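You operate a simulated robot arm through the tools that you are given. There is no shell and no other tool. Be economical: measure what you need, move in short steps, check, and stop when the job is done.

You run a simulated robot arm. Do the job below in one go: nothing can be reset, and whatever is moved stays where it is left.

TASK
Set insert three in the blue cradle and stone its burr off.
Fine: push the cradle jaw home before stoning; use the white stone and put it back. Set down upright: white stone. What is to be rubbed or washed off counts as gone when no trace of it is left.

Only the result counts: the job must be done as asked and must still hold three seconds after the hand-in. Knocking over, shifting, dropping, spilling or breaking anything else fails it.

THE ROBOT
A 6-joint arm with a two-finger parallel gripper, fixed in place. Base frame: the origin is at the foot of the arm, x ahead of it, y to its left, z up. Readings come in cm, degrees, newtons and seconds.
With the tool pointing down near the work surface it reaches from about 24 to 64 cm from the base axis. Its first joint turns from -66.0 to 66.0 degrees. Payload 2.7 kg.
Tool frame: the origin (TCP) lies between the finger pads and is the grasp point; the fingertips stand 2.3 cm ahead of it; z points along the fingers, y is the line along which they close. The gripper opens to 9.4 cm. The fingers are 3.8 cm wide and 1 cm thick; the gripper's body (5.4 by 9.6 cm) begins 3.9 cm behind the TCP.
Orientation is that of the tool frame in the base frame, as [roll, pitch, yaw] about the fixed x, y, z axes, in that order (R = Rz(yaw) Ry(pitch) Rx(roll)). With the fingers straight down and closing along the base's y, the tool's x points along the base's -x, its y along +y and its z along -z.

THE INTERFACE
- The arm moves only by the tool send_rows. Its argument "commands" is a list of rows, each an object (a shift or turn left out is 0, a gripper value left out holds the last) with "travel": the shift along the base's x, y, z in cm, a list of three; "rotation": the turn, a rotation vector about the base's x, y, z in degrees, a list of three; "grip": the finger opening in cm, from 0 to 9.4. In form: [{"travel": [x, y, z], "rotation": [rx, ry, rz], "grip": grip}, ...]. A call has 1 to 10 rows; each row is the pose to reach, as a shift and turn from the pose commanded when the call began. Each row takes 0.2 s and may step no farther than 5 cm and 8.6 degrees from the row before; otherwise, or with a gripper value out of range, the whole call is refused. A pose out of reach is approached as far as the arm can. The call stops where the force on the tool passes 90 N (or 10 N more than at its start, if that is more) or the arm is blocked; 0.2 s more then pass. Each finger travels about 4.5 cm/s and halts on what it meets, pressing with about 25 N; the grip force reading is that of the motor and also rises with nothing between the fingers. The clock runs only during rows and for 0.2 s after the last one: add rows that repeat a pose to give the fingers time. The reply holds the time, the measured pose of the TCP, the force on the tool along the base axes, the opening and the grip force, in the units named above and with some noise, with the torque about the TCP (base axes, N m) and any sound that the robot's microphone picked up.
- Cameras (640 x 400 px; columns grow to the right, rows downward): "scene" is fixed at [8.99, -45.51, 141.97]; the picture's right is [0.68, -0.74, 0.00], its down [-0.34, -0.31, -0.89] and it looks along [0.65, 0.60, -0.47] (base axes); focal length 323 px, centre (320, 200). "wrist" rides on the gripper at [8.6, 1.6, -7.5] in the tool frame; the picture's right is [-0.18, 0.98, 0.00], its down [-0.58, -0.11, -0.81] and it looks along [-0.79, -0.15, 0.59] (tool axes); focal length 243 px, centre (320, 200). There is no depth. A picture from a camera that has moved, and an enlarged one, comes with that camera's place and axes in the base frame and with its lens. The place of the scene camera against the robot may be out by one fixed shift of up to 1.8 cm in any direction.
- capture(camera): a new picture of that camera. The clock stands still meanwhile.
- enlarge(camera, box): a new picture of the part [left, top, right, bottom] of that camera's present view, enlarged. The clock stands still meanwhile.
- close_job(): hands the job in; it is judged then, once.

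Go step by step. Nothing tells you positions but the pictures and the camera data: compare them with the known pose of the tool, close in by small moves and look again before you grip or let go. The budget is 120 turns and 68 pictures, counting those below and the enlarged ones. Unless the task says otherwise, let go and move clear before handing in, and close with one line.

The tools are called as a command line: name --argument value ..., lists and objects as JSON in quotes. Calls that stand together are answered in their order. send_rows: Moves the arm, as the interface text tells. Its arguments: {"type":"object","properties":{"commands":{"type":"array","items":{"type":"object","properties":{"travel":{"type":"array","items":{"type":"number"}},"rotation":{"type":"array","items":{"type":"number"}},"grip":{"type":"number"}}}}},"required":["commands"]} The other tools are called the same way: capture (camera) takes a picture; enlarge (camera, box) takes an enlarged picture of a part of a camera's view; close_job () hands the job in.

At the start:

```text
clock: 0.0
eef_pos: [33.47, -9.99, 118.23]
orientation: [-180.0, 0.0, -180.0]
contact_force: [0.2, -0.5, 0.0]
torque: [0.0, 0.0, 0.0]
grip_width: 9.41
grasp_force: 0.0
```

scene: 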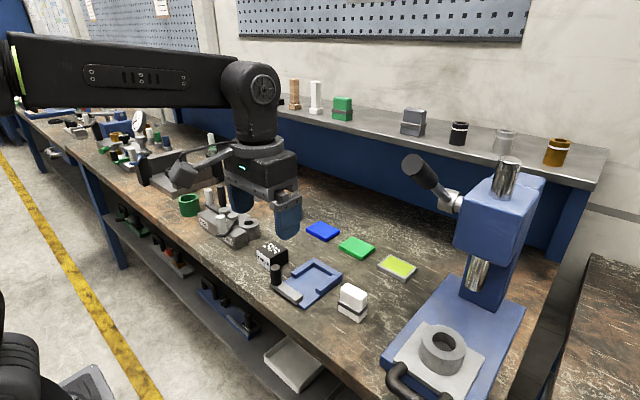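
wrist: 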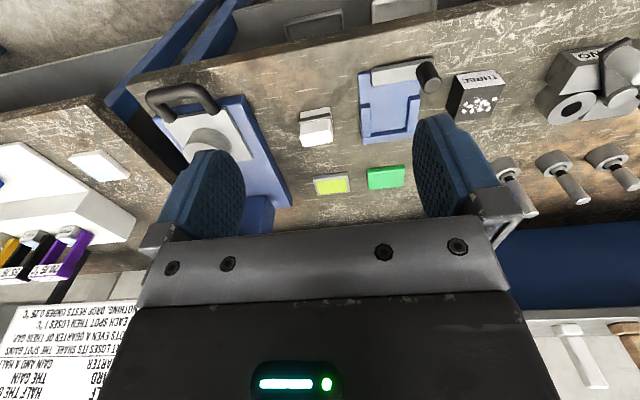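

I see a blue cradle, a black block labelled "THREE", a white stone block, and other inserts on the bench. I'll look closer first.

enlarge --camera "scene" --box '[240, 210, 430, 330]'

enlarge --camera "wrist" --box '[280, 40, 520, 200]'

```text
3.33 times, centred on (335, 270) of scene
camera zoom: at [8.99, -45.51, 141.97], right [0.68, -0.74, 0.0], down [-0.34, -0.31, -0.89], along [0.65, 0.6, -0.47], focal length 1078 px, centre (270, -33)
```

zoom: 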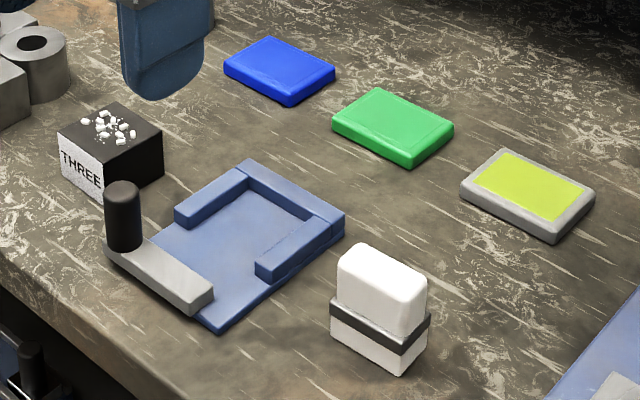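

```text
2.50 times, centred on (400, 120) of wrist
camera zoom: at [24.82, -8.51, 125.8], right [0.18, 0.98, 0.0], down [0.58, -0.11, 0.81], along [0.79, -0.15, -0.59], focal length 606 px, centre (120, 400)
```

zoom: 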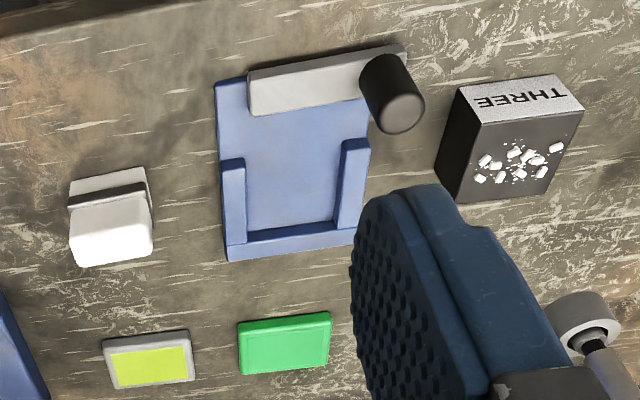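

Rough triangulation puts the jaw handle's top near (48, 5, 88.5). I'll lower and move over for a second wrist view.

send_rows --commands '[{"travel": [-1, 4, -3]}, {"travel": [-2, 8, -5.5]}, {"travel": [-3, 11, -8]}, {"travel": [-3, 11, -10]}, {"travel": [-3, 11, -10]}]'

capture --camera "wrist"

capture --camera "scene"

```text
refused: row 1 steps farther than a row can; nothing moved
```

```text
63 pictures are left
camera wrist: at [24.82, -8.51, 125.8], right [0.18, 0.98, 0.0], down [0.58, -0.11, 0.81], along [0.79, -0.15, -0.59], focal length 243 px, centre (320, 200)
```

wrist: 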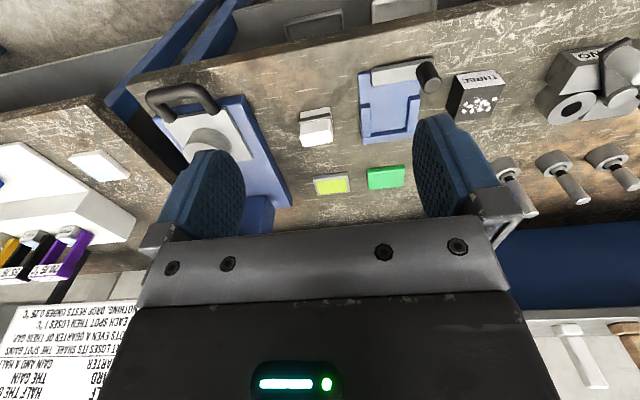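

```text
62 pictures are left
```

scene: 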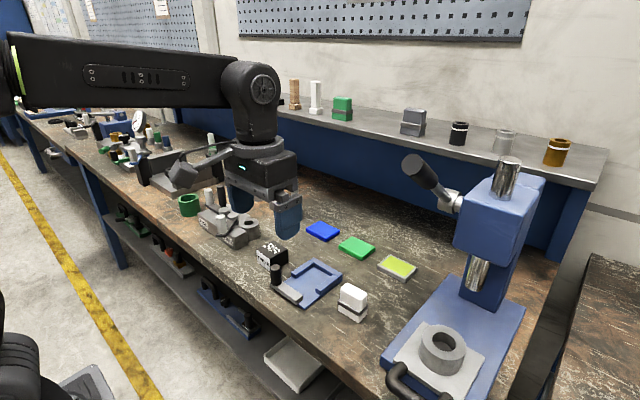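

The first row was too long a step. I'm resending in smaller ones.

send_rows --commands '[{"travel": [-1, 3, -3]}, {"travel": [-2, 6, -6]}, {"travel": [-3, 9, -9]}, {"travel": [-3, 12, -12]}, {"travel": [-3, 12, -12]}]'

capture --camera "wrist"

```text
clock: 1.2
eef_pos: [30.52, 1.94, 106.21]
orientation: [-180.0, 0.0, 179.9]
contact_force: [0.6, 0.5, -0.3]
torque: [0.0, 0.01, -0.01]
grip_width: 9.44
grasp_force: 0.1
```

```text
61 pictures are left
camera wrist: at [21.78, 3.45, 113.79], right [0.18, 0.98, 0.0], down [0.58, -0.11, 0.81], along [0.79, -0.15, -0.59], focal length 243 px, centre (320, 200)
```

wrist: 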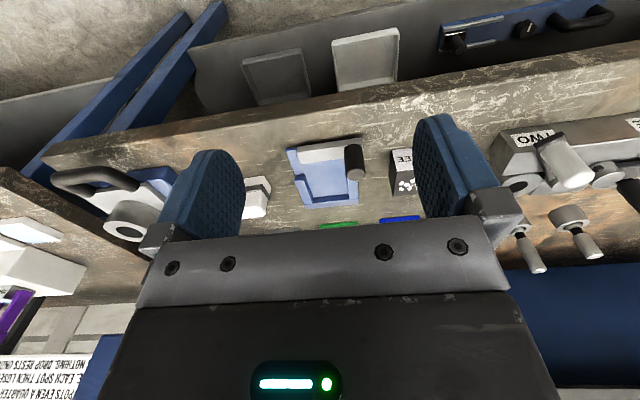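

enlarge --camera "wrist" --box '[240, 110, 440, 235]'

```text
3.20 times, centred on (340, 172) of wrist
camera zoom: at [21.78, 3.45, 113.79], right [0.18, 0.98, 0.0], down [0.58, -0.11, 0.81], along [0.79, -0.15, -0.59], focal length 776 px, centre (256, 288)
```

zoom: 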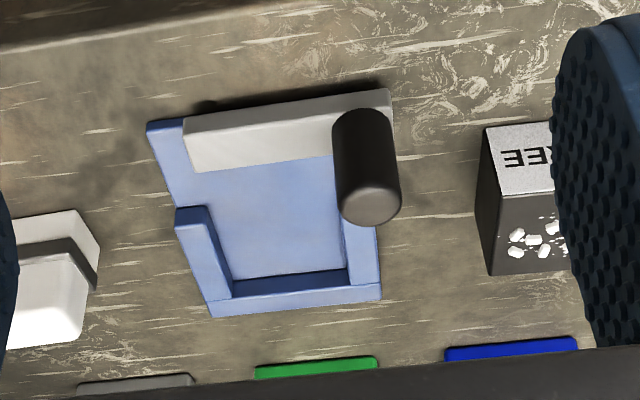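

From the two wrist views I get: insert centre near (50.7, 12), top z about 91. The cradle spans x 45–58.5 and y -6 to 3.7, slot y about -4.4 to 1.9, and the handle is at (44.9, 3.7) with its top at 93. I'm moving above the insert.

send_rows --commands '[{"travel": [4, 2, 0]}, {"travel": [8, 4, 0]}, {"travel": [12, 6, 0]}, {"travel": [16, 8, 0]}, {"travel": [20, 10, 0]}, {"travel": [20.2, 10, -4]}, {"travel": [20.2, 10, -6]}, {"travel": [20.2, 10, -6]}]'

capture --camera "wrist"

```text
clock: 3.0
eef_pos: [50.71, 12.1, 100.31]
orientation: [179.9, -0.1, 179.9]
contact_force: [0.4, 0.0, 0.2]
torque: [0.0, -0.02, -0.02]
grip_width: 9.41
grasp_force: 0.1
```

```text
59 pictures are left
camera wrist: at [42.02, 13.58, 107.86], right [0.18, 0.98, 0.0], down [0.58, -0.11, 0.81], along [0.79, -0.15, -0.59], focal length 243 px, centre (320, 200)
```

wrist: 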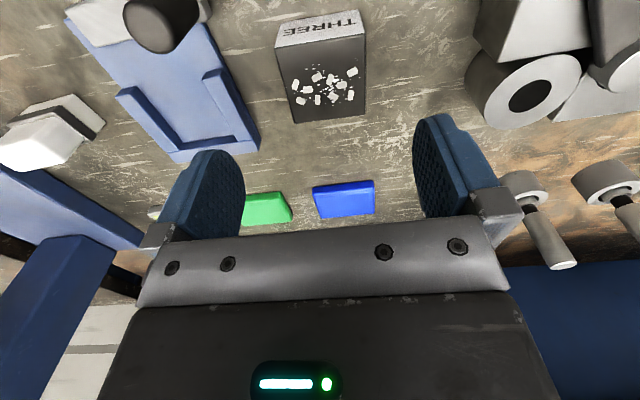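

enlarge --camera "wrist" --box '[240, 0, 400, 130]'

enlarge --camera "wrist" --box '[60, 0, 270, 170]'

```text
3.08 times, centred on (320, 65) of wrist
camera zoom: at [42.02, 13.58, 107.86], right [0.18, 0.98, 0.0], down [0.58, -0.11, 0.81], along [0.79, -0.15, -0.59], focal length 746 px, centre (320, 615)
```

zoom: 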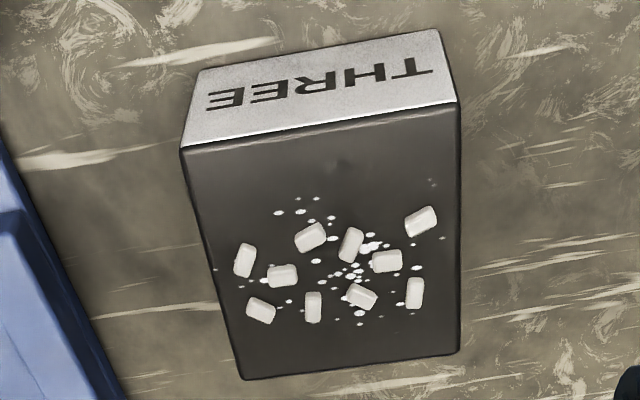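

```text
2.35 times, centred on (165, 85) of wrist
camera zoom: at [42.02, 13.58, 107.86], right [0.18, 0.98, 0.0], down [0.58, -0.11, 0.81], along [0.79, -0.15, -0.59], focal length 571 px, centre (685, 471)
```

zoom: 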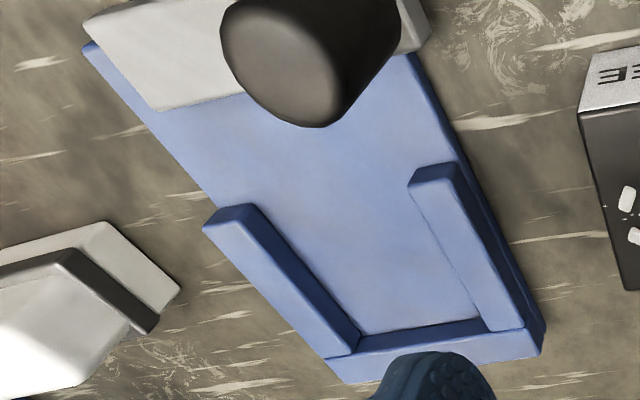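

The insert is yawed about -2.4° and centred at about (51.0, 12.2). I'm descending part way, aligned with it.

send_rows --commands '[{"travel": [0.3, 0.2, -3], "rotation": [0, 0, -2.4], "grip": 9.4}, {"travel": [0.3, 0.2, -5.5], "rotation": [0, 0, -2.4]}, {"travel": [0.3, 0.2, -5.5], "rotation": [0, 0, -2.4]}]'

capture --camera "wrist"

enlarge --camera "scene" --box '[200, 180, 360, 300]'

```text
clock: 3.8
eef_pos: [50.81, 12.37, 94.62]
orientation: [180.0, 0.0, 177.6]
contact_force: [0.6, -0.6, 0.7]
torque: [0.03, 0.0, -0.05]
grip_width: 9.39
grasp_force: 0.1
```

```text
56 pictures are left
camera wrist: at [42.25, 14.21, 102.32], right [0.23, 0.97, 0.0], down [0.58, -0.13, 0.81], along [0.79, -0.18, -0.59], focal length 243 px, centre (320, 200)
```

wrist: 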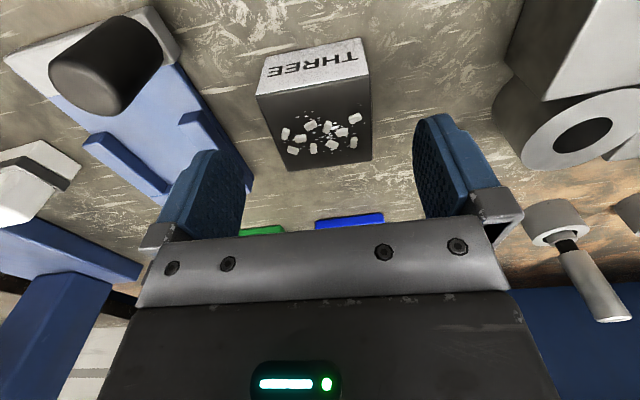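

```text
3.33 times, centred on (280, 240) of scene
camera zoom: at [8.99, -45.51, 141.97], right [0.68, -0.74, 0.0], down [-0.34, -0.31, -0.89], along [0.65, 0.6, -0.47], focal length 1078 px, centre (453, 67)
```

zoom: 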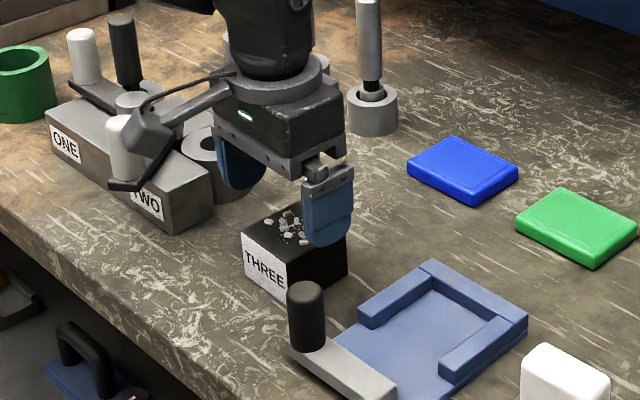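

Aligned within a few mm. I'm descending to z≈91 and closing.

send_rows --commands '[{"travel": [0.05, 0.05, -2]}, {"travel": [0.05, 0.05, -3.6]}, {"travel": [0.05, 0.05, -3.6]}, {"travel": [0.05, 0.05, -3.6], "grip": 5}, {"travel": [0.05, 0.05, -3.6], "grip": 5}, {"travel": [0.05, 0.05, -3.6], "grip": 5}, {"travel": [0.05, 0.05, -3.6], "grip": 5}]'

capture --camera "wrist"

```text
clock: 5.4
eef_pos: [51.07, 12.36, 91.32]
orientation: [-179.9, 0.0, 177.6]
contact_force: [0.3, 4.4, 0.4]
torque: [0.16, -0.32, 0.15]
grip_width: 6.0
grasp_force: 24.9
```

```text
54 pictures are left
camera wrist: at [42.45, 14.14, 98.83], right [0.22, 0.97, 0.0], down [0.58, -0.13, 0.81], along [0.79, -0.18, -0.59], focal length 243 px, centre (320, 200)
```

wrist: 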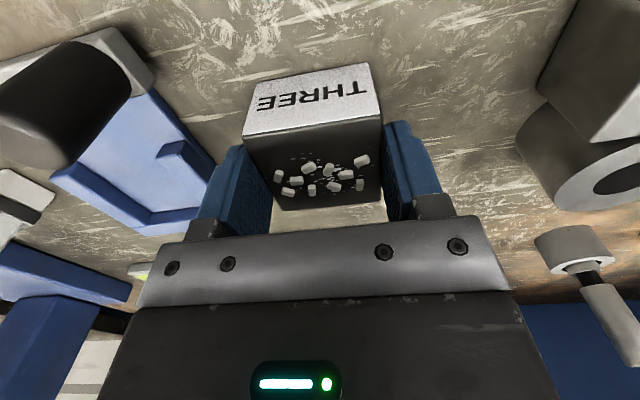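

Gripped at 6.0 cm. I'm lifting and looking at the cradle from above it.

send_rows --commands '[{"travel": [0, 0, 1]}, {"travel": [0, 0, 4]}, {"travel": [0, 0, 8], "rotation": [0, 0, 1.2]}, {"travel": [2, -1, 10], "rotation": [0, 0, 2.4]}, {"travel": [2, -5, 10], "rotation": [0, 0, 2.4]}, {"travel": [2, -9, 10], "rotation": [0, 0, 2.4]}, {"travel": [2, -9, 10], "rotation": [0, 0, 2.4]}]'

capture --camera "wrist"

enlarge --camera "scene" --box '[220, 170, 400, 310]'

```text
clock: 7.0
eef_pos: [53.02, 3.12, 100.97]
orientation: [180.0, 0.0, 179.9]
contact_force: [0.2, -0.4, -13.5]
torque: [-0.03, 0.06, 0.01]
grip_width: 5.98
grasp_force: 24.9
```

```text
53 pictures are left
camera wrist: at [44.48, 4.61, 108.68], right [0.18, 0.98, 0.0], down [0.58, -0.11, 0.81], along [0.79, -0.15, -0.59], focal length 243 px, centre (320, 200)
```

wrist: 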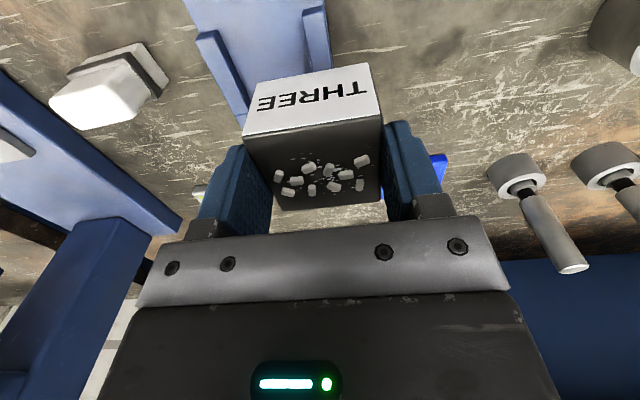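

```text
2.86 times, centred on (310, 240) of scene
camera zoom: at [9.0, -45.51, 141.97], right [0.68, -0.74, 0.0], down [-0.34, -0.31, -0.89], along [0.65, 0.6, -0.47], focal length 924 px, centre (349, 86)
```

zoom: 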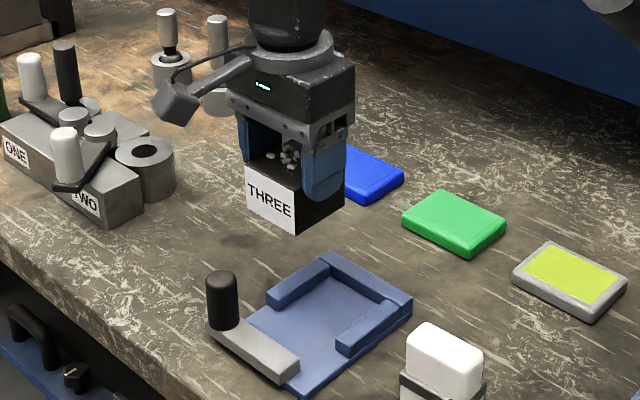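

send_rows --commands '[{"travel": [0.4, -4.15, -2]}, {"travel": [0.4, -4.15, -5]}, {"travel": [0.4, -4.15, -5]}]'

enlarge --camera "wrist" --box '[200, 0, 440, 220]'

enlarge --camera "scene" --box '[250, 190, 370, 310]'

```text
clock: 7.8
eef_pos: [53.64, -0.84, 96.02]
orientation: [-179.9, 0.1, 180.0]
contact_force: [0.2, -0.2, -12.5]
torque: [-0.01, 0.03, 0.02]
grip_width: 5.99
grasp_force: 24.6
```

```text
1.82 times, centred on (320, 110) of wrist
camera zoom: at [44.86, 0.53, 103.63], right [0.18, 0.98, 0.0], down [0.58, -0.11, 0.81], along [0.79, -0.15, -0.59], focal length 441 px, centre (320, 364)
```

zoom: 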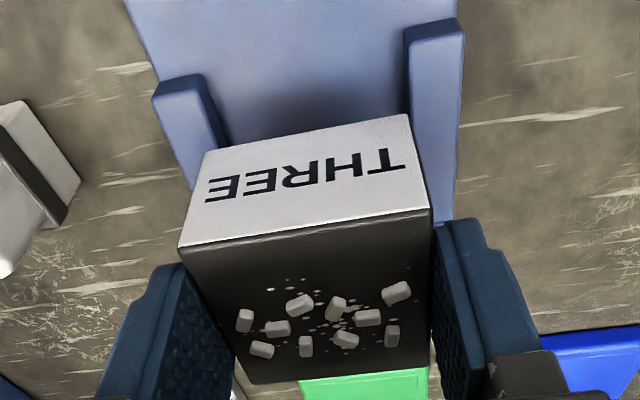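

```text
3.33 times, centred on (310, 250) of scene
camera zoom: at [9.01, -45.51, 141.96], right [0.68, -0.74, 0.0], down [-0.34, -0.31, -0.89], along [0.65, 0.6, -0.47], focal length 1078 px, centre (353, 33)
```

zoom: 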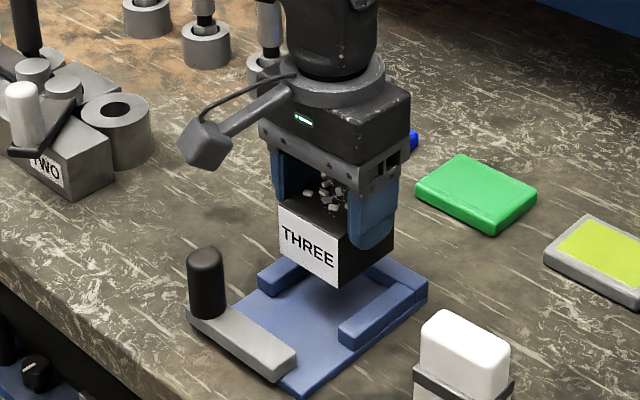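

The y alignment is within about 1 mm, but x is uncertain against the back wall. I'll back off slightly in x, lower, and look again.

send_rows --commands '[{"travel": [-0.6, 0.08, 0]}, {"travel": [-0.6, 0.08, -1.2]}, {"travel": [-0.6, 0.08, -1.2]}]'

enlarge --camera "wrist" --box '[200, 0, 440, 220]'

enlarge --camera "scene" --box '[270, 220, 360, 310]'

```text
clock: 8.6
eef_pos: [52.91, -0.7, 94.8]
orientation: [-180.0, 0.0, -180.0]
contact_force: [-0.3, 0.2, -12.6]
torque: [0.01, 0.05, 0.0]
grip_width: 6.01
grasp_force: 24.6
```

```text
1.82 times, centred on (320, 110) of wrist
camera zoom: at [44.21, 0.71, 102.42], right [0.18, 0.98, 0.0], down [0.58, -0.11, 0.81], along [0.79, -0.15, -0.59], focal length 441 px, centre (320, 364)
```

zoom: 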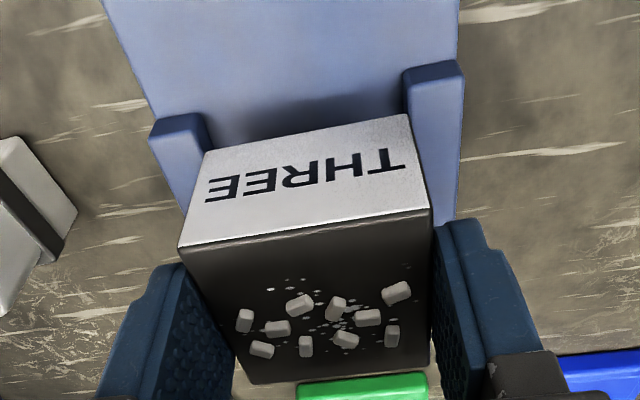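

```text
4.44 times, centred on (315, 265) of scene
camera zoom: at [9.01, -45.51, 141.96], right [0.68, -0.74, 0.0], down [-0.34, -0.31, -0.89], along [0.65, 0.6, -0.47], focal length 1437 px, centre (342, -89)
```

zoom: 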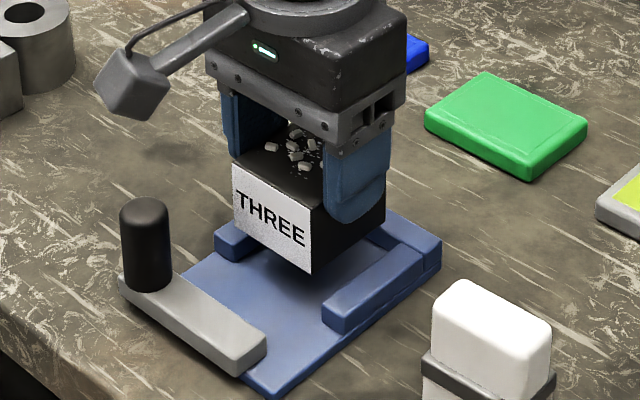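

Now the insert spans about x 50.45–56.4 and y -3.9 to 2.1. The slot runs to x≈56.95 and y -4.2 to 2.24, so it fits. I'm lowering gradually and watching the force.

send_rows --commands '[{"travel": [0, -0.06, -0.8]}, {"travel": [0, -0.06, -1.6]}, {"travel": [0, -0.06, -2.1]}, {"travel": [0, -0.06, -2.1]}]'

enlarge --camera "wrist" --box '[200, 0, 440, 220]'

enlarge --camera "scene" --box '[270, 220, 360, 310]'

```text
clock: 9.6
eef_pos: [52.97, -0.89, 92.77]
orientation: [179.9, 0.0, 179.9]
contact_force: [0.2, 0.4, -12.1]
torque: [0.02, 0.06, -0.02]
grip_width: 6.01
grasp_force: 24.5
```

```text
1.82 times, centred on (320, 110) of wrist
camera zoom: at [44.19, 0.59, 100.36], right [0.18, 0.98, 0.0], down [0.58, -0.11, 0.81], along [0.79, -0.15, -0.59], focal length 441 px, centre (320, 364)
```

zoom: 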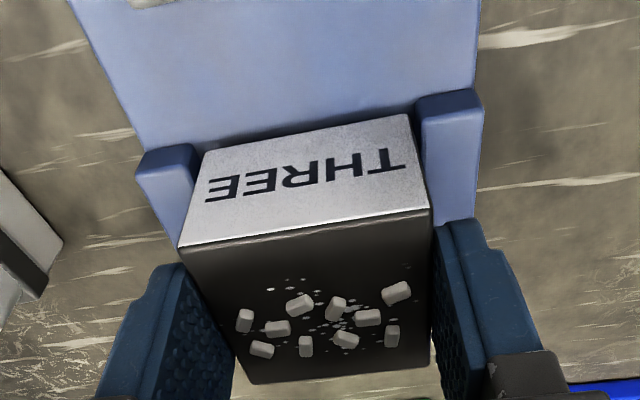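

```text
4.44 times, centred on (315, 265) of scene
camera zoom: at [9.01, -45.51, 141.96], right [0.68, -0.74, 0.0], down [-0.34, -0.31, -0.89], along [0.65, 0.6, -0.47], focal length 1437 px, centre (342, -89)
```

zoom: 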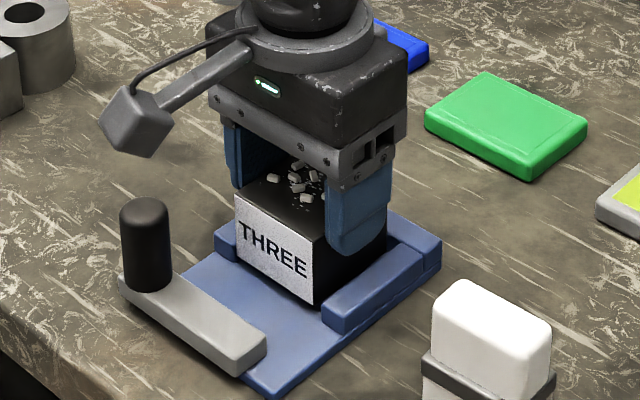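

It's nested between the walls. I'm lowering the rest carefully.

send_rows --commands '[{"travel": [0, 0, -0.3]}, {"travel": [0, 0, -0.5]}, {"travel": [0, 0, -0.5]}]'

```text
clock: 10.4
eef_pos: [52.95, -0.91, 92.26]
orientation: [-180.0, 0.0, -179.9]
contact_force: [0.2, -0.2, -12.7]
torque: [0.02, 0.04, 0.0]
grip_width: 6.0
grasp_force: 25.1
```

send_rows --commands '[{"travel": [0, 0, -0.15]}, {"travel": [0, 0, -0.3]}, {"travel": [0, 0, -0.3]}]'

```text
clock: 11.2
eef_pos: [52.91, -0.82, 92.03]
orientation: [179.9, 0.1, 179.9]
contact_force: [-2.2, 0.1, -2.8]
torque: [0.31, 0.27, 0.12]
grip_width: 5.98
grasp_force: 24.9
```

Contact with the plate (force went from -12.7 to -2.8 N). I'll ease down a touch and release.

send_rows --commands '[{"travel": [0, 0, -0.05]}, {"travel": [0, 0, -0.05], "grip": 6.6}, {"travel": [0, 0, -0.05], "grip": 8}, {"travel": [0, 0, -0.05], "grip": 8.5}, {"travel": [0, 0, -0.05], "grip": 8.5}]'

enlarge --camera "wrist" --box '[180, 0, 460, 230]'

enlarge --camera "scene" --box '[270, 220, 360, 310]'

```text
clock: 12.4
eef_pos: [52.99, -0.92, 91.93]
orientation: [-179.9, 0.0, -180.0]
contact_force: [0.4, -0.3, 0.3]
torque: [-0.01, 0.02, 0.0]
grip_width: 8.53
grasp_force: 0.0
```

```text
1.74 times, centred on (320, 115) of wrist
camera zoom: at [44.18, 0.58, 99.55], right [0.18, 0.98, 0.0], down [0.58, -0.11, 0.81], along [0.79, -0.15, -0.59], focal length 422 px, centre (320, 348)
```

zoom: 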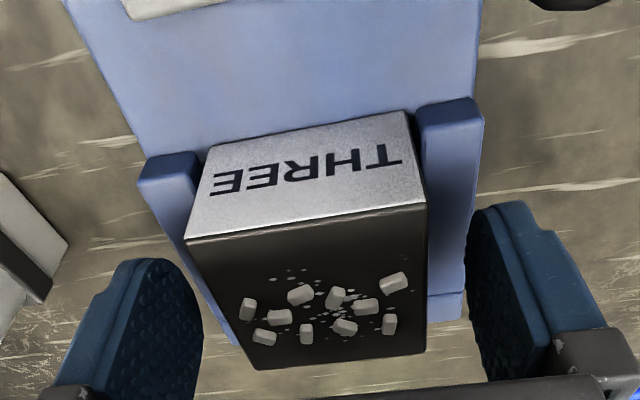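

```text
4.44 times, centred on (315, 265) of scene
camera zoom: at [8.99, -45.51, 141.97], right [0.68, -0.74, 0.0], down [-0.34, -0.31, -0.89], along [0.65, 0.6, -0.47], focal length 1437 px, centre (342, -89)
```

zoom: 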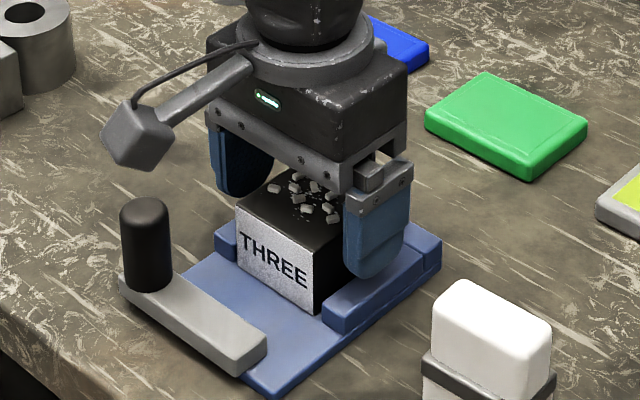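

Insert seated. Next: rise, close the fingers and go behind the jaw handle, low-x side, to push it home.

send_rows --commands '[{"travel": [0, 0, 3]}, {"travel": [0, 0, 7]}, {"travel": [-4, 1.5, 7.5], "grip": 4}, {"travel": [-8, 3, 7.5], "grip": 0}, {"travel": [-12, 4.6, 7.5], "grip": 0}, {"travel": [-12.5, 4.6, 7.5], "grip": 0}, {"travel": [-12.5, 4.6, 7.5], "grip": 0}]'

capture --camera "wrist"

enlarge --camera "scene" --box '[240, 200, 360, 310]'

```text
clock: 14.0
eef_pos: [40.33, 3.58, 99.58]
orientation: [-180.0, 0.1, 180.0]
contact_force: [0.1, 0.5, 0.1]
torque: [0.01, 0.0, -0.01]
grip_width: 0.04
grasp_force: 22.1
```

```text
43 pictures are left
camera wrist: at [31.62, 5.18, 107.17], right [0.18, 0.98, 0.0], down [0.58, -0.11, 0.81], along [0.79, -0.15, -0.59], focal length 243 px, centre (320, 200)
```

wrist: 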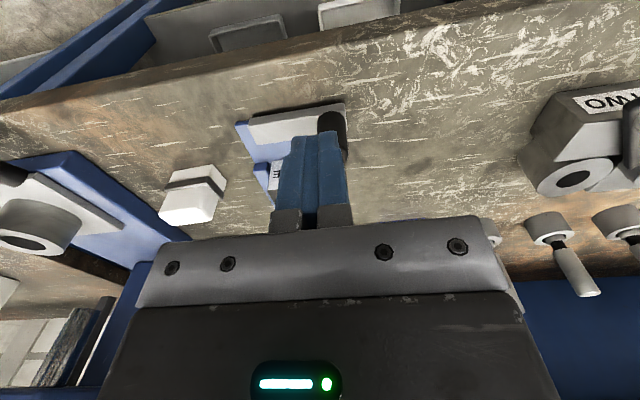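

```text
3.64 times, centred on (300, 255) of scene
camera zoom: at [8.98, -45.51, 141.97], right [0.68, -0.74, 0.0], down [-0.34, -0.31, -0.89], along [0.65, 0.6, -0.47], focal length 1176 px, centre (393, 0)
```

zoom: 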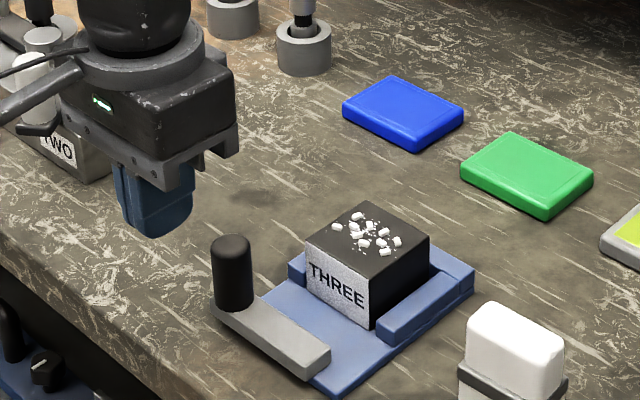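

The handle is at y≈4.0. I'm backing off slightly and lowering beside it.

send_rows --commands '[{"travel": [-1, 0.3, -1]}, {"travel": [-1, 0.3, -5]}, {"travel": [-1, 0.3, -8]}, {"travel": [-1, 0.3, -8]}]'

capture --camera "wrist"

enlarge --camera "scene" --box '[240, 200, 360, 310]'

```text
clock: 15.0
eef_pos: [39.46, 4.14, 91.64]
orientation: [179.9, -0.1, -179.9]
contact_force: [-0.9, 0.2, 0.3]
torque: [0.02, 0.01, -0.03]
grip_width: 0.0
grasp_force: 25.1
```

```text
41 pictures are left
camera wrist: at [30.8, 5.56, 99.19], right [0.18, 0.98, 0.0], down [0.58, -0.11, 0.81], along [0.79, -0.15, -0.59], focal length 243 px, centre (320, 200)
```

wrist: 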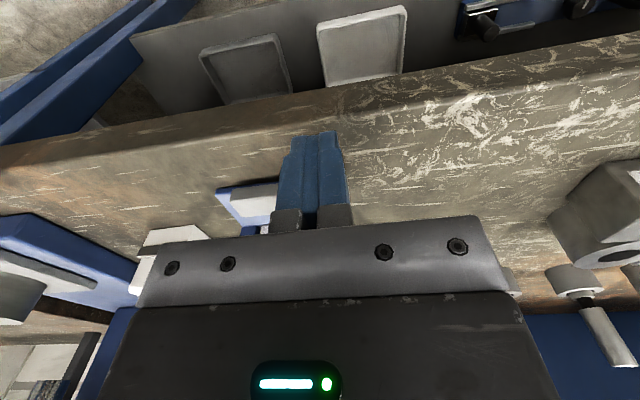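

```text
3.64 times, centred on (300, 255) of scene
camera zoom: at [8.99, -45.51, 141.97], right [0.68, -0.74, 0.0], down [-0.34, -0.31, -0.89], along [0.65, 0.6, -0.47], focal length 1176 px, centre (393, 0)
```

zoom: 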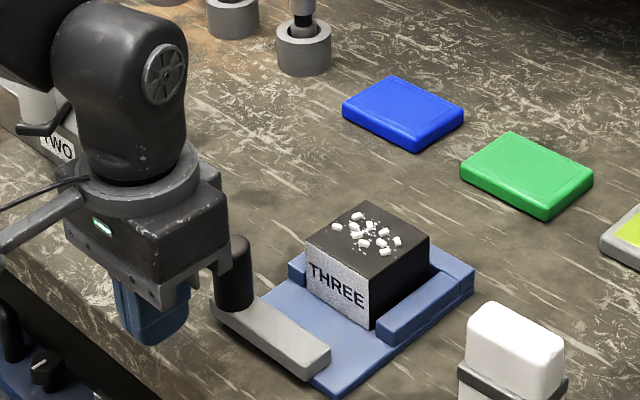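

Fingers are behind the handle. I'm pushing +x in steps.

send_rows --commands '[{"travel": [1, 0, 0]}, {"travel": [2, 0, 0]}, {"travel": [2.5, 0, 0]}, {"travel": [3, 0, 0]}, {"travel": [3.5, 0, 0]}, {"travel": [3.5, 0, 0]}]'

enlarge --camera "scene" --box '[240, 200, 360, 310]'

```text
clock: 16.4
eef_pos: [42.83, 4.1, 91.36]
orientation: [180.0, 0.0, 179.9]
contact_force: [-8.7, 0.2, 2.2]
torque: [0.0, -0.07, 0.03]
grip_width: 0.03
grasp_force: 25.4
```

```text
3.64 times, centred on (300, 255) of scene
camera zoom: at [8.96, -45.51, 141.97], right [0.68, -0.74, 0.0], down [-0.34, -0.31, -0.89], along [0.65, 0.6, -0.47], focal length 1176 px, centre (393, 0)
```

zoom: 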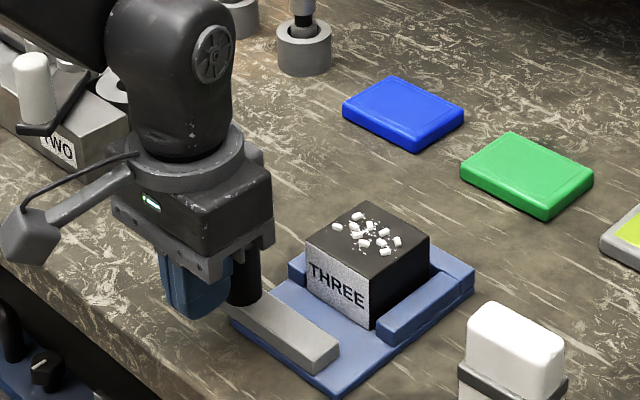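

The jaw slides at about 9 N. I keep pushing.

send_rows --commands '[{"travel": [0.5, 0, 0]}, {"travel": [1, 0, 0]}, {"travel": [1.5, 0, 0]}, {"travel": [2, 0, 0]}, {"travel": [2.5, 0, 0]}, {"travel": [2.5, 0, 0]}]'

enlarge --camera "scene" --box '[240, 200, 360, 310]'

```text
clock: 17.8
eef_pos: [45.35, 3.99, 91.56]
orientation: [-180.0, 0.0, -180.0]
contact_force: [-7.6, 1.2, -3.5]
torque: [-0.01, 0.0, -0.01]
grip_width: 0.0
grasp_force: 25.7
```

```text
3.64 times, centred on (300, 255) of scene
camera zoom: at [8.97, -45.5, 141.97], right [0.68, -0.74, 0.0], down [-0.34, -0.31, -0.89], along [0.65, 0.6, -0.47], focal length 1176 px, centre (393, 0)
```

zoom: 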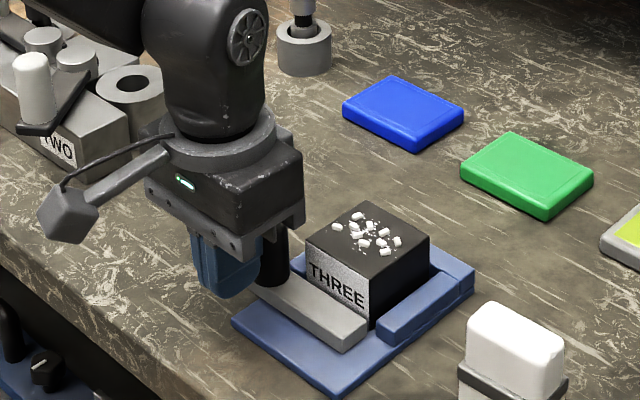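

send_rows --commands '[{"travel": [0.3, 0, 0]}, {"travel": [0.6, 0, 0]}, {"travel": [0.9, 0, 0]}, {"travel": [0.9, 0, 0]}]'

```text
clock: 18.8
eef_pos: [45.75, 4.06, 91.45]
orientation: [-179.9, -0.9, 180.0]
contact_force: [-48.1, 2.3, 19.3]
torque: [-0.08, -0.81, -0.1]
grip_width: 0.0
grasp_force: 24.7
```

Strong resistance (48 N) after only 0.4 cm. I'm checking the picture.

enlarge --camera "scene" --box '[270, 230, 350, 300]'

```text
5.71 times, centred on (310, 265) of scene
camera zoom: at [8.83, -45.5, 141.98], right [0.68, -0.74, 0.0], down [-0.34, -0.31, -0.89], along [0.65, 0.6, -0.46], focal length 1848 px, centre (377, -171)
```

zoom: 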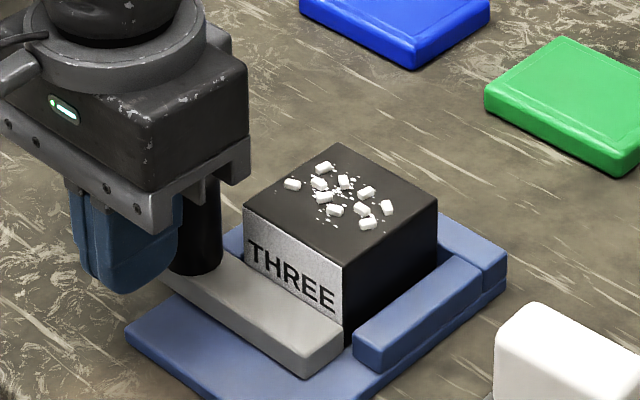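

The insert moved a little with the jaw. I'll push slightly harder to make sure it's home.

send_rows --commands '[{"travel": [0.2, 0, 0]}, {"travel": [0.4, 0, 0]}, {"travel": [0.4, 0, 0]}]'

enlarge --camera "scene" --box '[270, 230, 350, 300]'

```text
clock: 19.6
eef_pos: [45.83, 4.08, 91.47]
orientation: [-179.7, -1.6, 180.0]
contact_force: [-72.2, 4.7, 35.6]
torque: [-0.09, -1.63, -0.05]
grip_width: 0.0
grasp_force: 24.3
```

```text
5.71 times, centred on (310, 265) of scene
camera zoom: at [8.74, -45.5, 141.98], right [0.68, -0.74, 0.0], down [-0.34, -0.31, -0.89], along [0.65, 0.6, -0.46], focal length 1848 px, centre (377, -171)
```

zoom: 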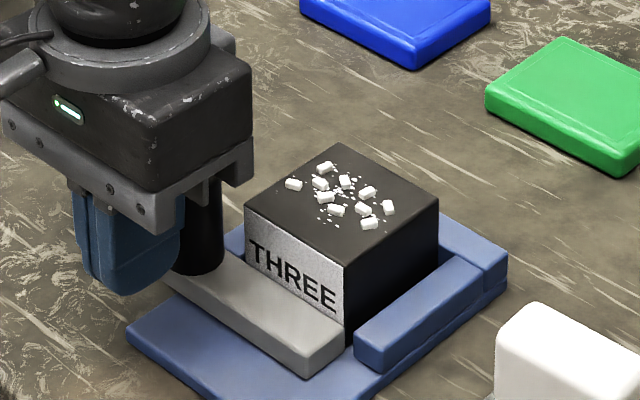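

The jaw doesn't move at 72 N. I take it as home. Backing off and rising to inspect.

send_rows --commands '[{"travel": [-2, 0, 0]}, {"travel": [-4, 0, 0]}, {"travel": [-4, 0, 4]}, {"travel": [-4, 0, 8]}, {"travel": [-1, -2, 11]}, {"travel": [2, -4, 12]}, {"travel": [2, -4, 12]}]'

enlarge --camera "scene" --box '[270, 230, 350, 300]'

capture --camera "wrist"

```text
clock: 21.2
eef_pos: [48.8, -0.09, 103.43]
orientation: [-180.0, 0.0, 179.9]
contact_force: [0.4, -0.6, 0.8]
torque: [0.01, -0.01, 0.02]
grip_width: 0.0
grasp_force: 24.7
```

```text
5.71 times, centred on (310, 265) of scene
camera zoom: at [8.99, -45.51, 141.97], right [0.68, -0.74, 0.0], down [-0.34, -0.31, -0.89], along [0.65, 0.6, -0.47], focal length 1848 px, centre (377, -171)
```

zoom: 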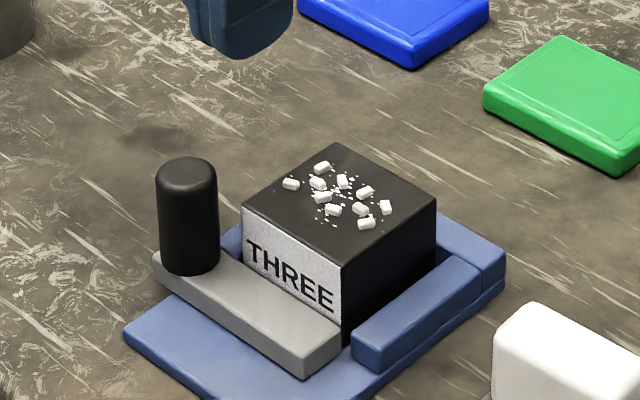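

```text
34 pictures are left
camera wrist: at [40.12, 1.28, 111.04], right [0.18, 0.98, 0.0], down [0.58, -0.11, 0.81], along [0.79, -0.15, -0.59], focal length 243 px, centre (320, 200)
```

wrist: 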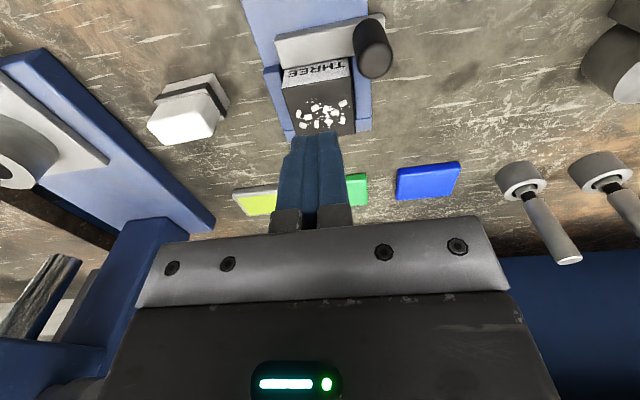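

The jaw is flush against the insert. Next, the white stone, around (51, -14.5). I'm moving over it with fingers open.

send_rows --commands '[{"travel": [0, -4.5, 0], "grip": 9.4}, {"travel": [0, -9, 0], "grip": 9.4}, {"travel": [0.5, -13.5, 0], "grip": 9.4}, {"travel": [1, -14.5, -3], "grip": 9.4}, {"travel": [1, -14.5, -3], "grip": 9.4}]'

enlarge --camera "wrist" --box '[220, 0, 420, 180]'

enlarge --camera "scene" --box '[290, 190, 430, 330]'

```text
clock: 22.4
eef_pos: [49.78, -14.45, 100.38]
orientation: [-180.0, 0.0, 180.0]
contact_force: [-0.7, -0.2, 0.2]
torque: [0.01, 0.0, 0.0]
grip_width: 9.41
grasp_force: 0.0
```

```text
2.22 times, centred on (320, 90) of wrist
camera zoom: at [41.07, -12.98, 107.96], right [0.18, 0.98, 0.0], down [0.58, -0.11, 0.81], along [0.79, -0.15, -0.59], focal length 539 px, centre (320, 444)
```

zoom: 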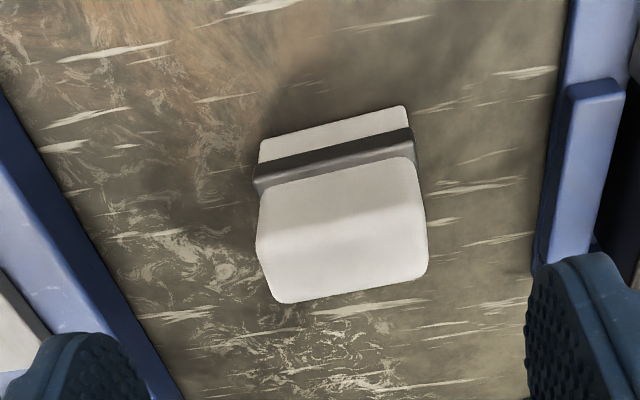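

```text
2.86 times, centred on (360, 260) of scene
camera zoom: at [8.98, -45.51, 141.97], right [0.68, -0.74, 0.0], down [-0.34, -0.31, -0.89], along [0.65, 0.6, -0.47], focal length 924 px, centre (206, 29)
```

zoom: 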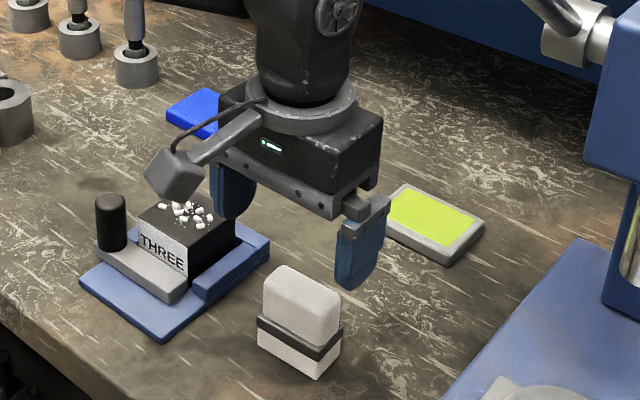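

The stone is centred near (52.2, -14.35), yaw about +2.5°, roughly 6 × 3 × 6 cm. I'm lowering half way over it and checking.

send_rows --commands '[{"travel": [2.4, 0.1, 0], "rotation": [0, 0, 2.5]}, {"travel": [2.4, 0.1, -4], "rotation": [0, 0, 2.5]}, {"travel": [2.4, 0.1, -5.5], "rotation": [0, 0, 2.5]}, {"travel": [2.4, 0.1, -5.5], "rotation": [0, 0, 2.5]}]'

capture --camera "wrist"

enlarge --camera "scene" --box '[300, 220, 400, 330]'

```text
clock: 23.4
eef_pos: [52.2, -14.31, 94.75]
orientation: [-179.9, 0.0, -177.5]
contact_force: [0.0, -0.5, 0.0]
torque: [0.02, 0.0, 0.04]
grip_width: 9.39
grasp_force: 0.1
```

```text
31 pictures are left
camera wrist: at [43.36, -13.18, 102.36], right [0.14, 0.99, 0.0], down [0.59, -0.08, 0.81], along [0.8, -0.11, -0.59], focal length 243 px, centre (320, 200)
```

wrist: 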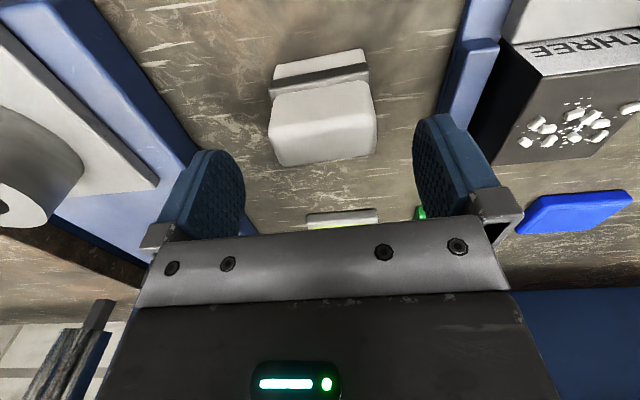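

```text
3.64 times, centred on (350, 275) of scene
camera zoom: at [8.99, -45.51, 141.97], right [0.68, -0.74, 0.0], down [-0.34, -0.31, -0.89], along [0.65, 0.6, -0.47], focal length 1176 px, centre (211, -73)
```

zoom: 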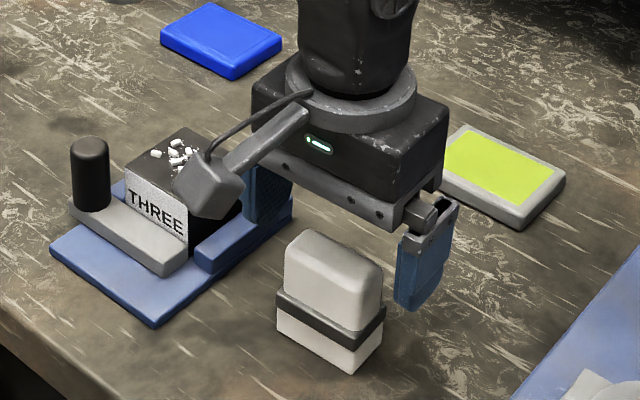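

The stone is about 0.3 cm further in +x and +y. I'm correcting, descending and gripping above the dark band.

send_rows --commands '[{"travel": [0.3, 0.25, -1.5]}, {"travel": [0.3, 0.25, -3.4]}, {"travel": [0.3, 0.25, -3.4]}]'

capture --camera "wrist"

enlarge --camera "scene" --box '[300, 220, 400, 330]'

```text
clock: 24.2
eef_pos: [52.44, -14.13, 91.49]
orientation: [-180.0, 0.0, -177.5]
contact_force: [0.3, 0.5, 0.4]
torque: [-0.02, -0.02, 0.02]
grip_width: 9.37
grasp_force: 0.1
```

```text
29 pictures are left
camera wrist: at [43.64, -13.05, 99.01], right [0.14, 0.99, 0.0], down [0.59, -0.08, 0.81], along [0.8, -0.11, -0.59], focal length 243 px, centre (320, 200)
```

wrist: 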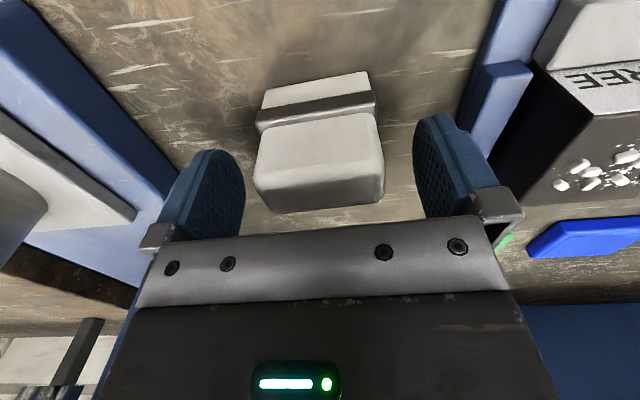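

```text
3.64 times, centred on (350, 275) of scene
camera zoom: at [8.99, -45.51, 141.97], right [0.68, -0.74, 0.0], down [-0.34, -0.31, -0.89], along [0.65, 0.6, -0.47], focal length 1176 px, centre (211, -73)
```

zoom: 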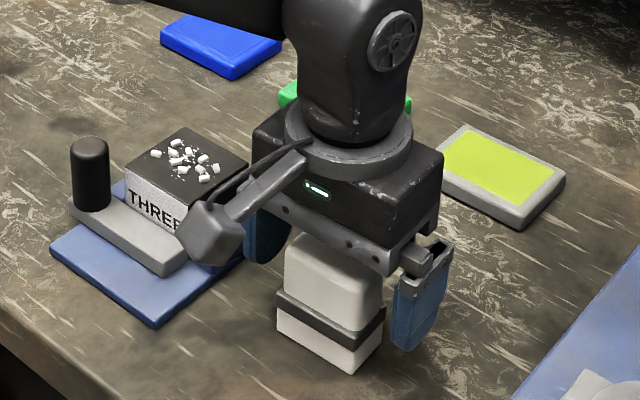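

The stone sits between the pads. I'll nudge slightly down and -y, then close.

send_rows --commands '[{"travel": [0, -0.15, -0.4]}, {"travel": [0, -0.15, -0.4], "grip": 7}, {"travel": [0, -0.15, -0.4], "grip": 5}, {"travel": [0, -0.15, -0.4], "grip": 4}, {"travel": [0, -0.15, -0.4], "grip": 4}, {"travel": [0, -0.15, -0.4], "grip": 4}]'

capture --camera "wrist"

```text
clock: 25.6
eef_pos: [52.49, -14.28, 91.21]
orientation: [-180.0, 0.1, -177.5]
contact_force: [0.9, 1.5, 1.2]
torque: [0.08, -0.04, -0.03]
grip_width: 5.59
grasp_force: 25.0
```

```text
27 pictures are left
camera wrist: at [43.66, -13.18, 98.67], right [0.14, 0.99, 0.0], down [0.59, -0.08, 0.81], along [0.8, -0.11, -0.59], focal length 243 px, centre (320, 200)
```

wrist: 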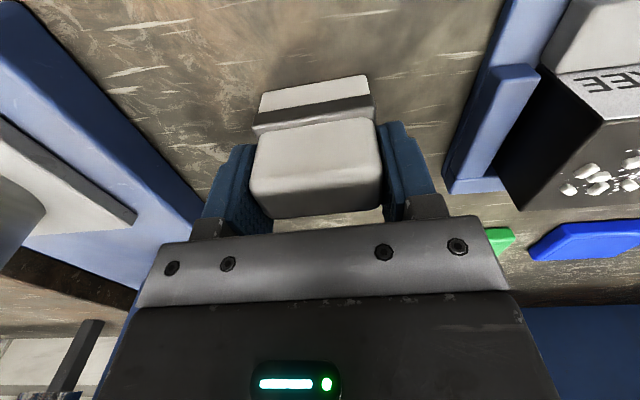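

Stone held (5.6 cm). I'm lifting and carrying it above the insert.

send_rows --commands '[{"travel": [0, 0, 1]}, {"travel": [0, 0, 5]}, {"travel": [0, 0, 9], "rotation": [0, 0, -2.5]}, {"travel": [0.4, 4.5, 9.5], "rotation": [0, 0, -2.5]}, {"travel": [0.8, 9, 9.5], "rotation": [0, 0, -2.5]}, {"travel": [1.3, 13.3, 9.5], "rotation": [0, 0, -2.5]}, {"travel": [1.3, 13.3, 7.5], "rotation": [0, 0, -2.5]}, {"travel": [1.3, 13.3, 7.5], "rotation": [0, 0, -2.5]}]'

capture --camera "wrist"

enlarge --camera "scene" --box '[270, 200, 360, 300]'

```text
clock: 27.4
eef_pos: [53.61, -0.99, 98.47]
orientation: [179.9, 0.0, -180.0]
contact_force: [0.7, -0.4, -2.7]
torque: [0.0, -0.01, -0.01]
grip_width: 5.57
grasp_force: 24.7
```

```text
26 pictures are left
camera wrist: at [44.98, 0.48, 106.02], right [0.18, 0.98, 0.0], down [0.58, -0.11, 0.81], along [0.79, -0.15, -0.59], focal length 243 px, centre (320, 200)
```

wrist: 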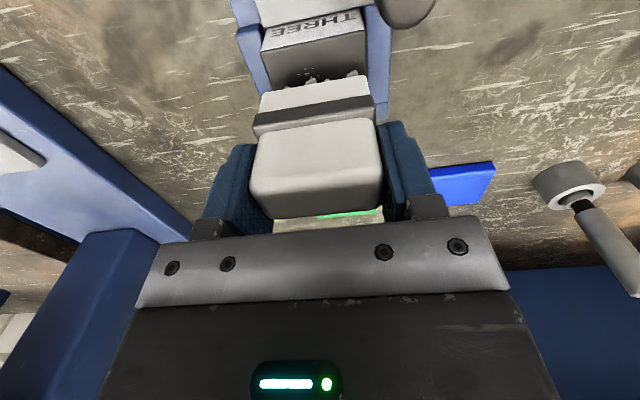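

```text
4.00 times, centred on (315, 250) of scene
camera zoom: at [8.99, -45.51, 141.97], right [0.68, -0.74, 0.0], down [-0.34, -0.31, -0.89], along [0.65, 0.6, -0.47], focal length 1293 px, centre (340, 0)
```

zoom: 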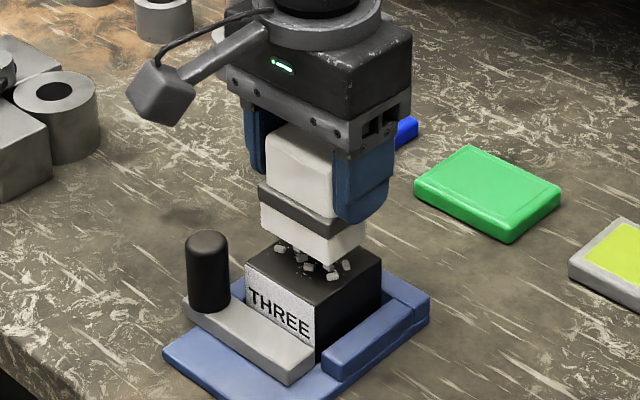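

Centred above the insert. I'm lowering in small steps to contact.

send_rows --commands '[{"travel": [0, 0, -0.7]}, {"travel": [0, 0, -1.3]}, {"travel": [0, 0, -1.5]}, {"travel": [0, 0, -1.5]}]'

```text
clock: 28.4
eef_pos: [53.52, -1.05, 97.17]
orientation: [180.0, 0.0, 179.9]
contact_force: [-0.6, 0.3, -2.5]
torque: [0.02, 0.01, 0.01]
grip_width: 5.59
grasp_force: 25.1
```

send_rows --commands '[{"travel": [0, 0, -0.15]}, {"travel": [0, 0, -0.3]}, {"travel": [0, 0, -0.3]}]'

```text
clock: 29.2
eef_pos: [53.78, -1.04, 96.85]
orientation: [179.9, 0.0, -180.0]
contact_force: [0.1, -0.5, -1.4]
torque: [0.0, 0.01, 0.0]
grip_width: 5.59
grasp_force: 25.0
```

send_rows --commands '[{"travel": [0, 0, -0.15]}, {"travel": [0, 0, -0.25]}, {"travel": [0, 0, -0.25]}]'

```text
clock: 30.0
eef_pos: [53.64, -0.92, 96.55]
orientation: [-180.0, -0.1, -179.9]
contact_force: [-0.4, 1.0, -1.9]
torque: [-0.01, -0.01, -0.02]
grip_width: 5.62
grasp_force: 25.3
```

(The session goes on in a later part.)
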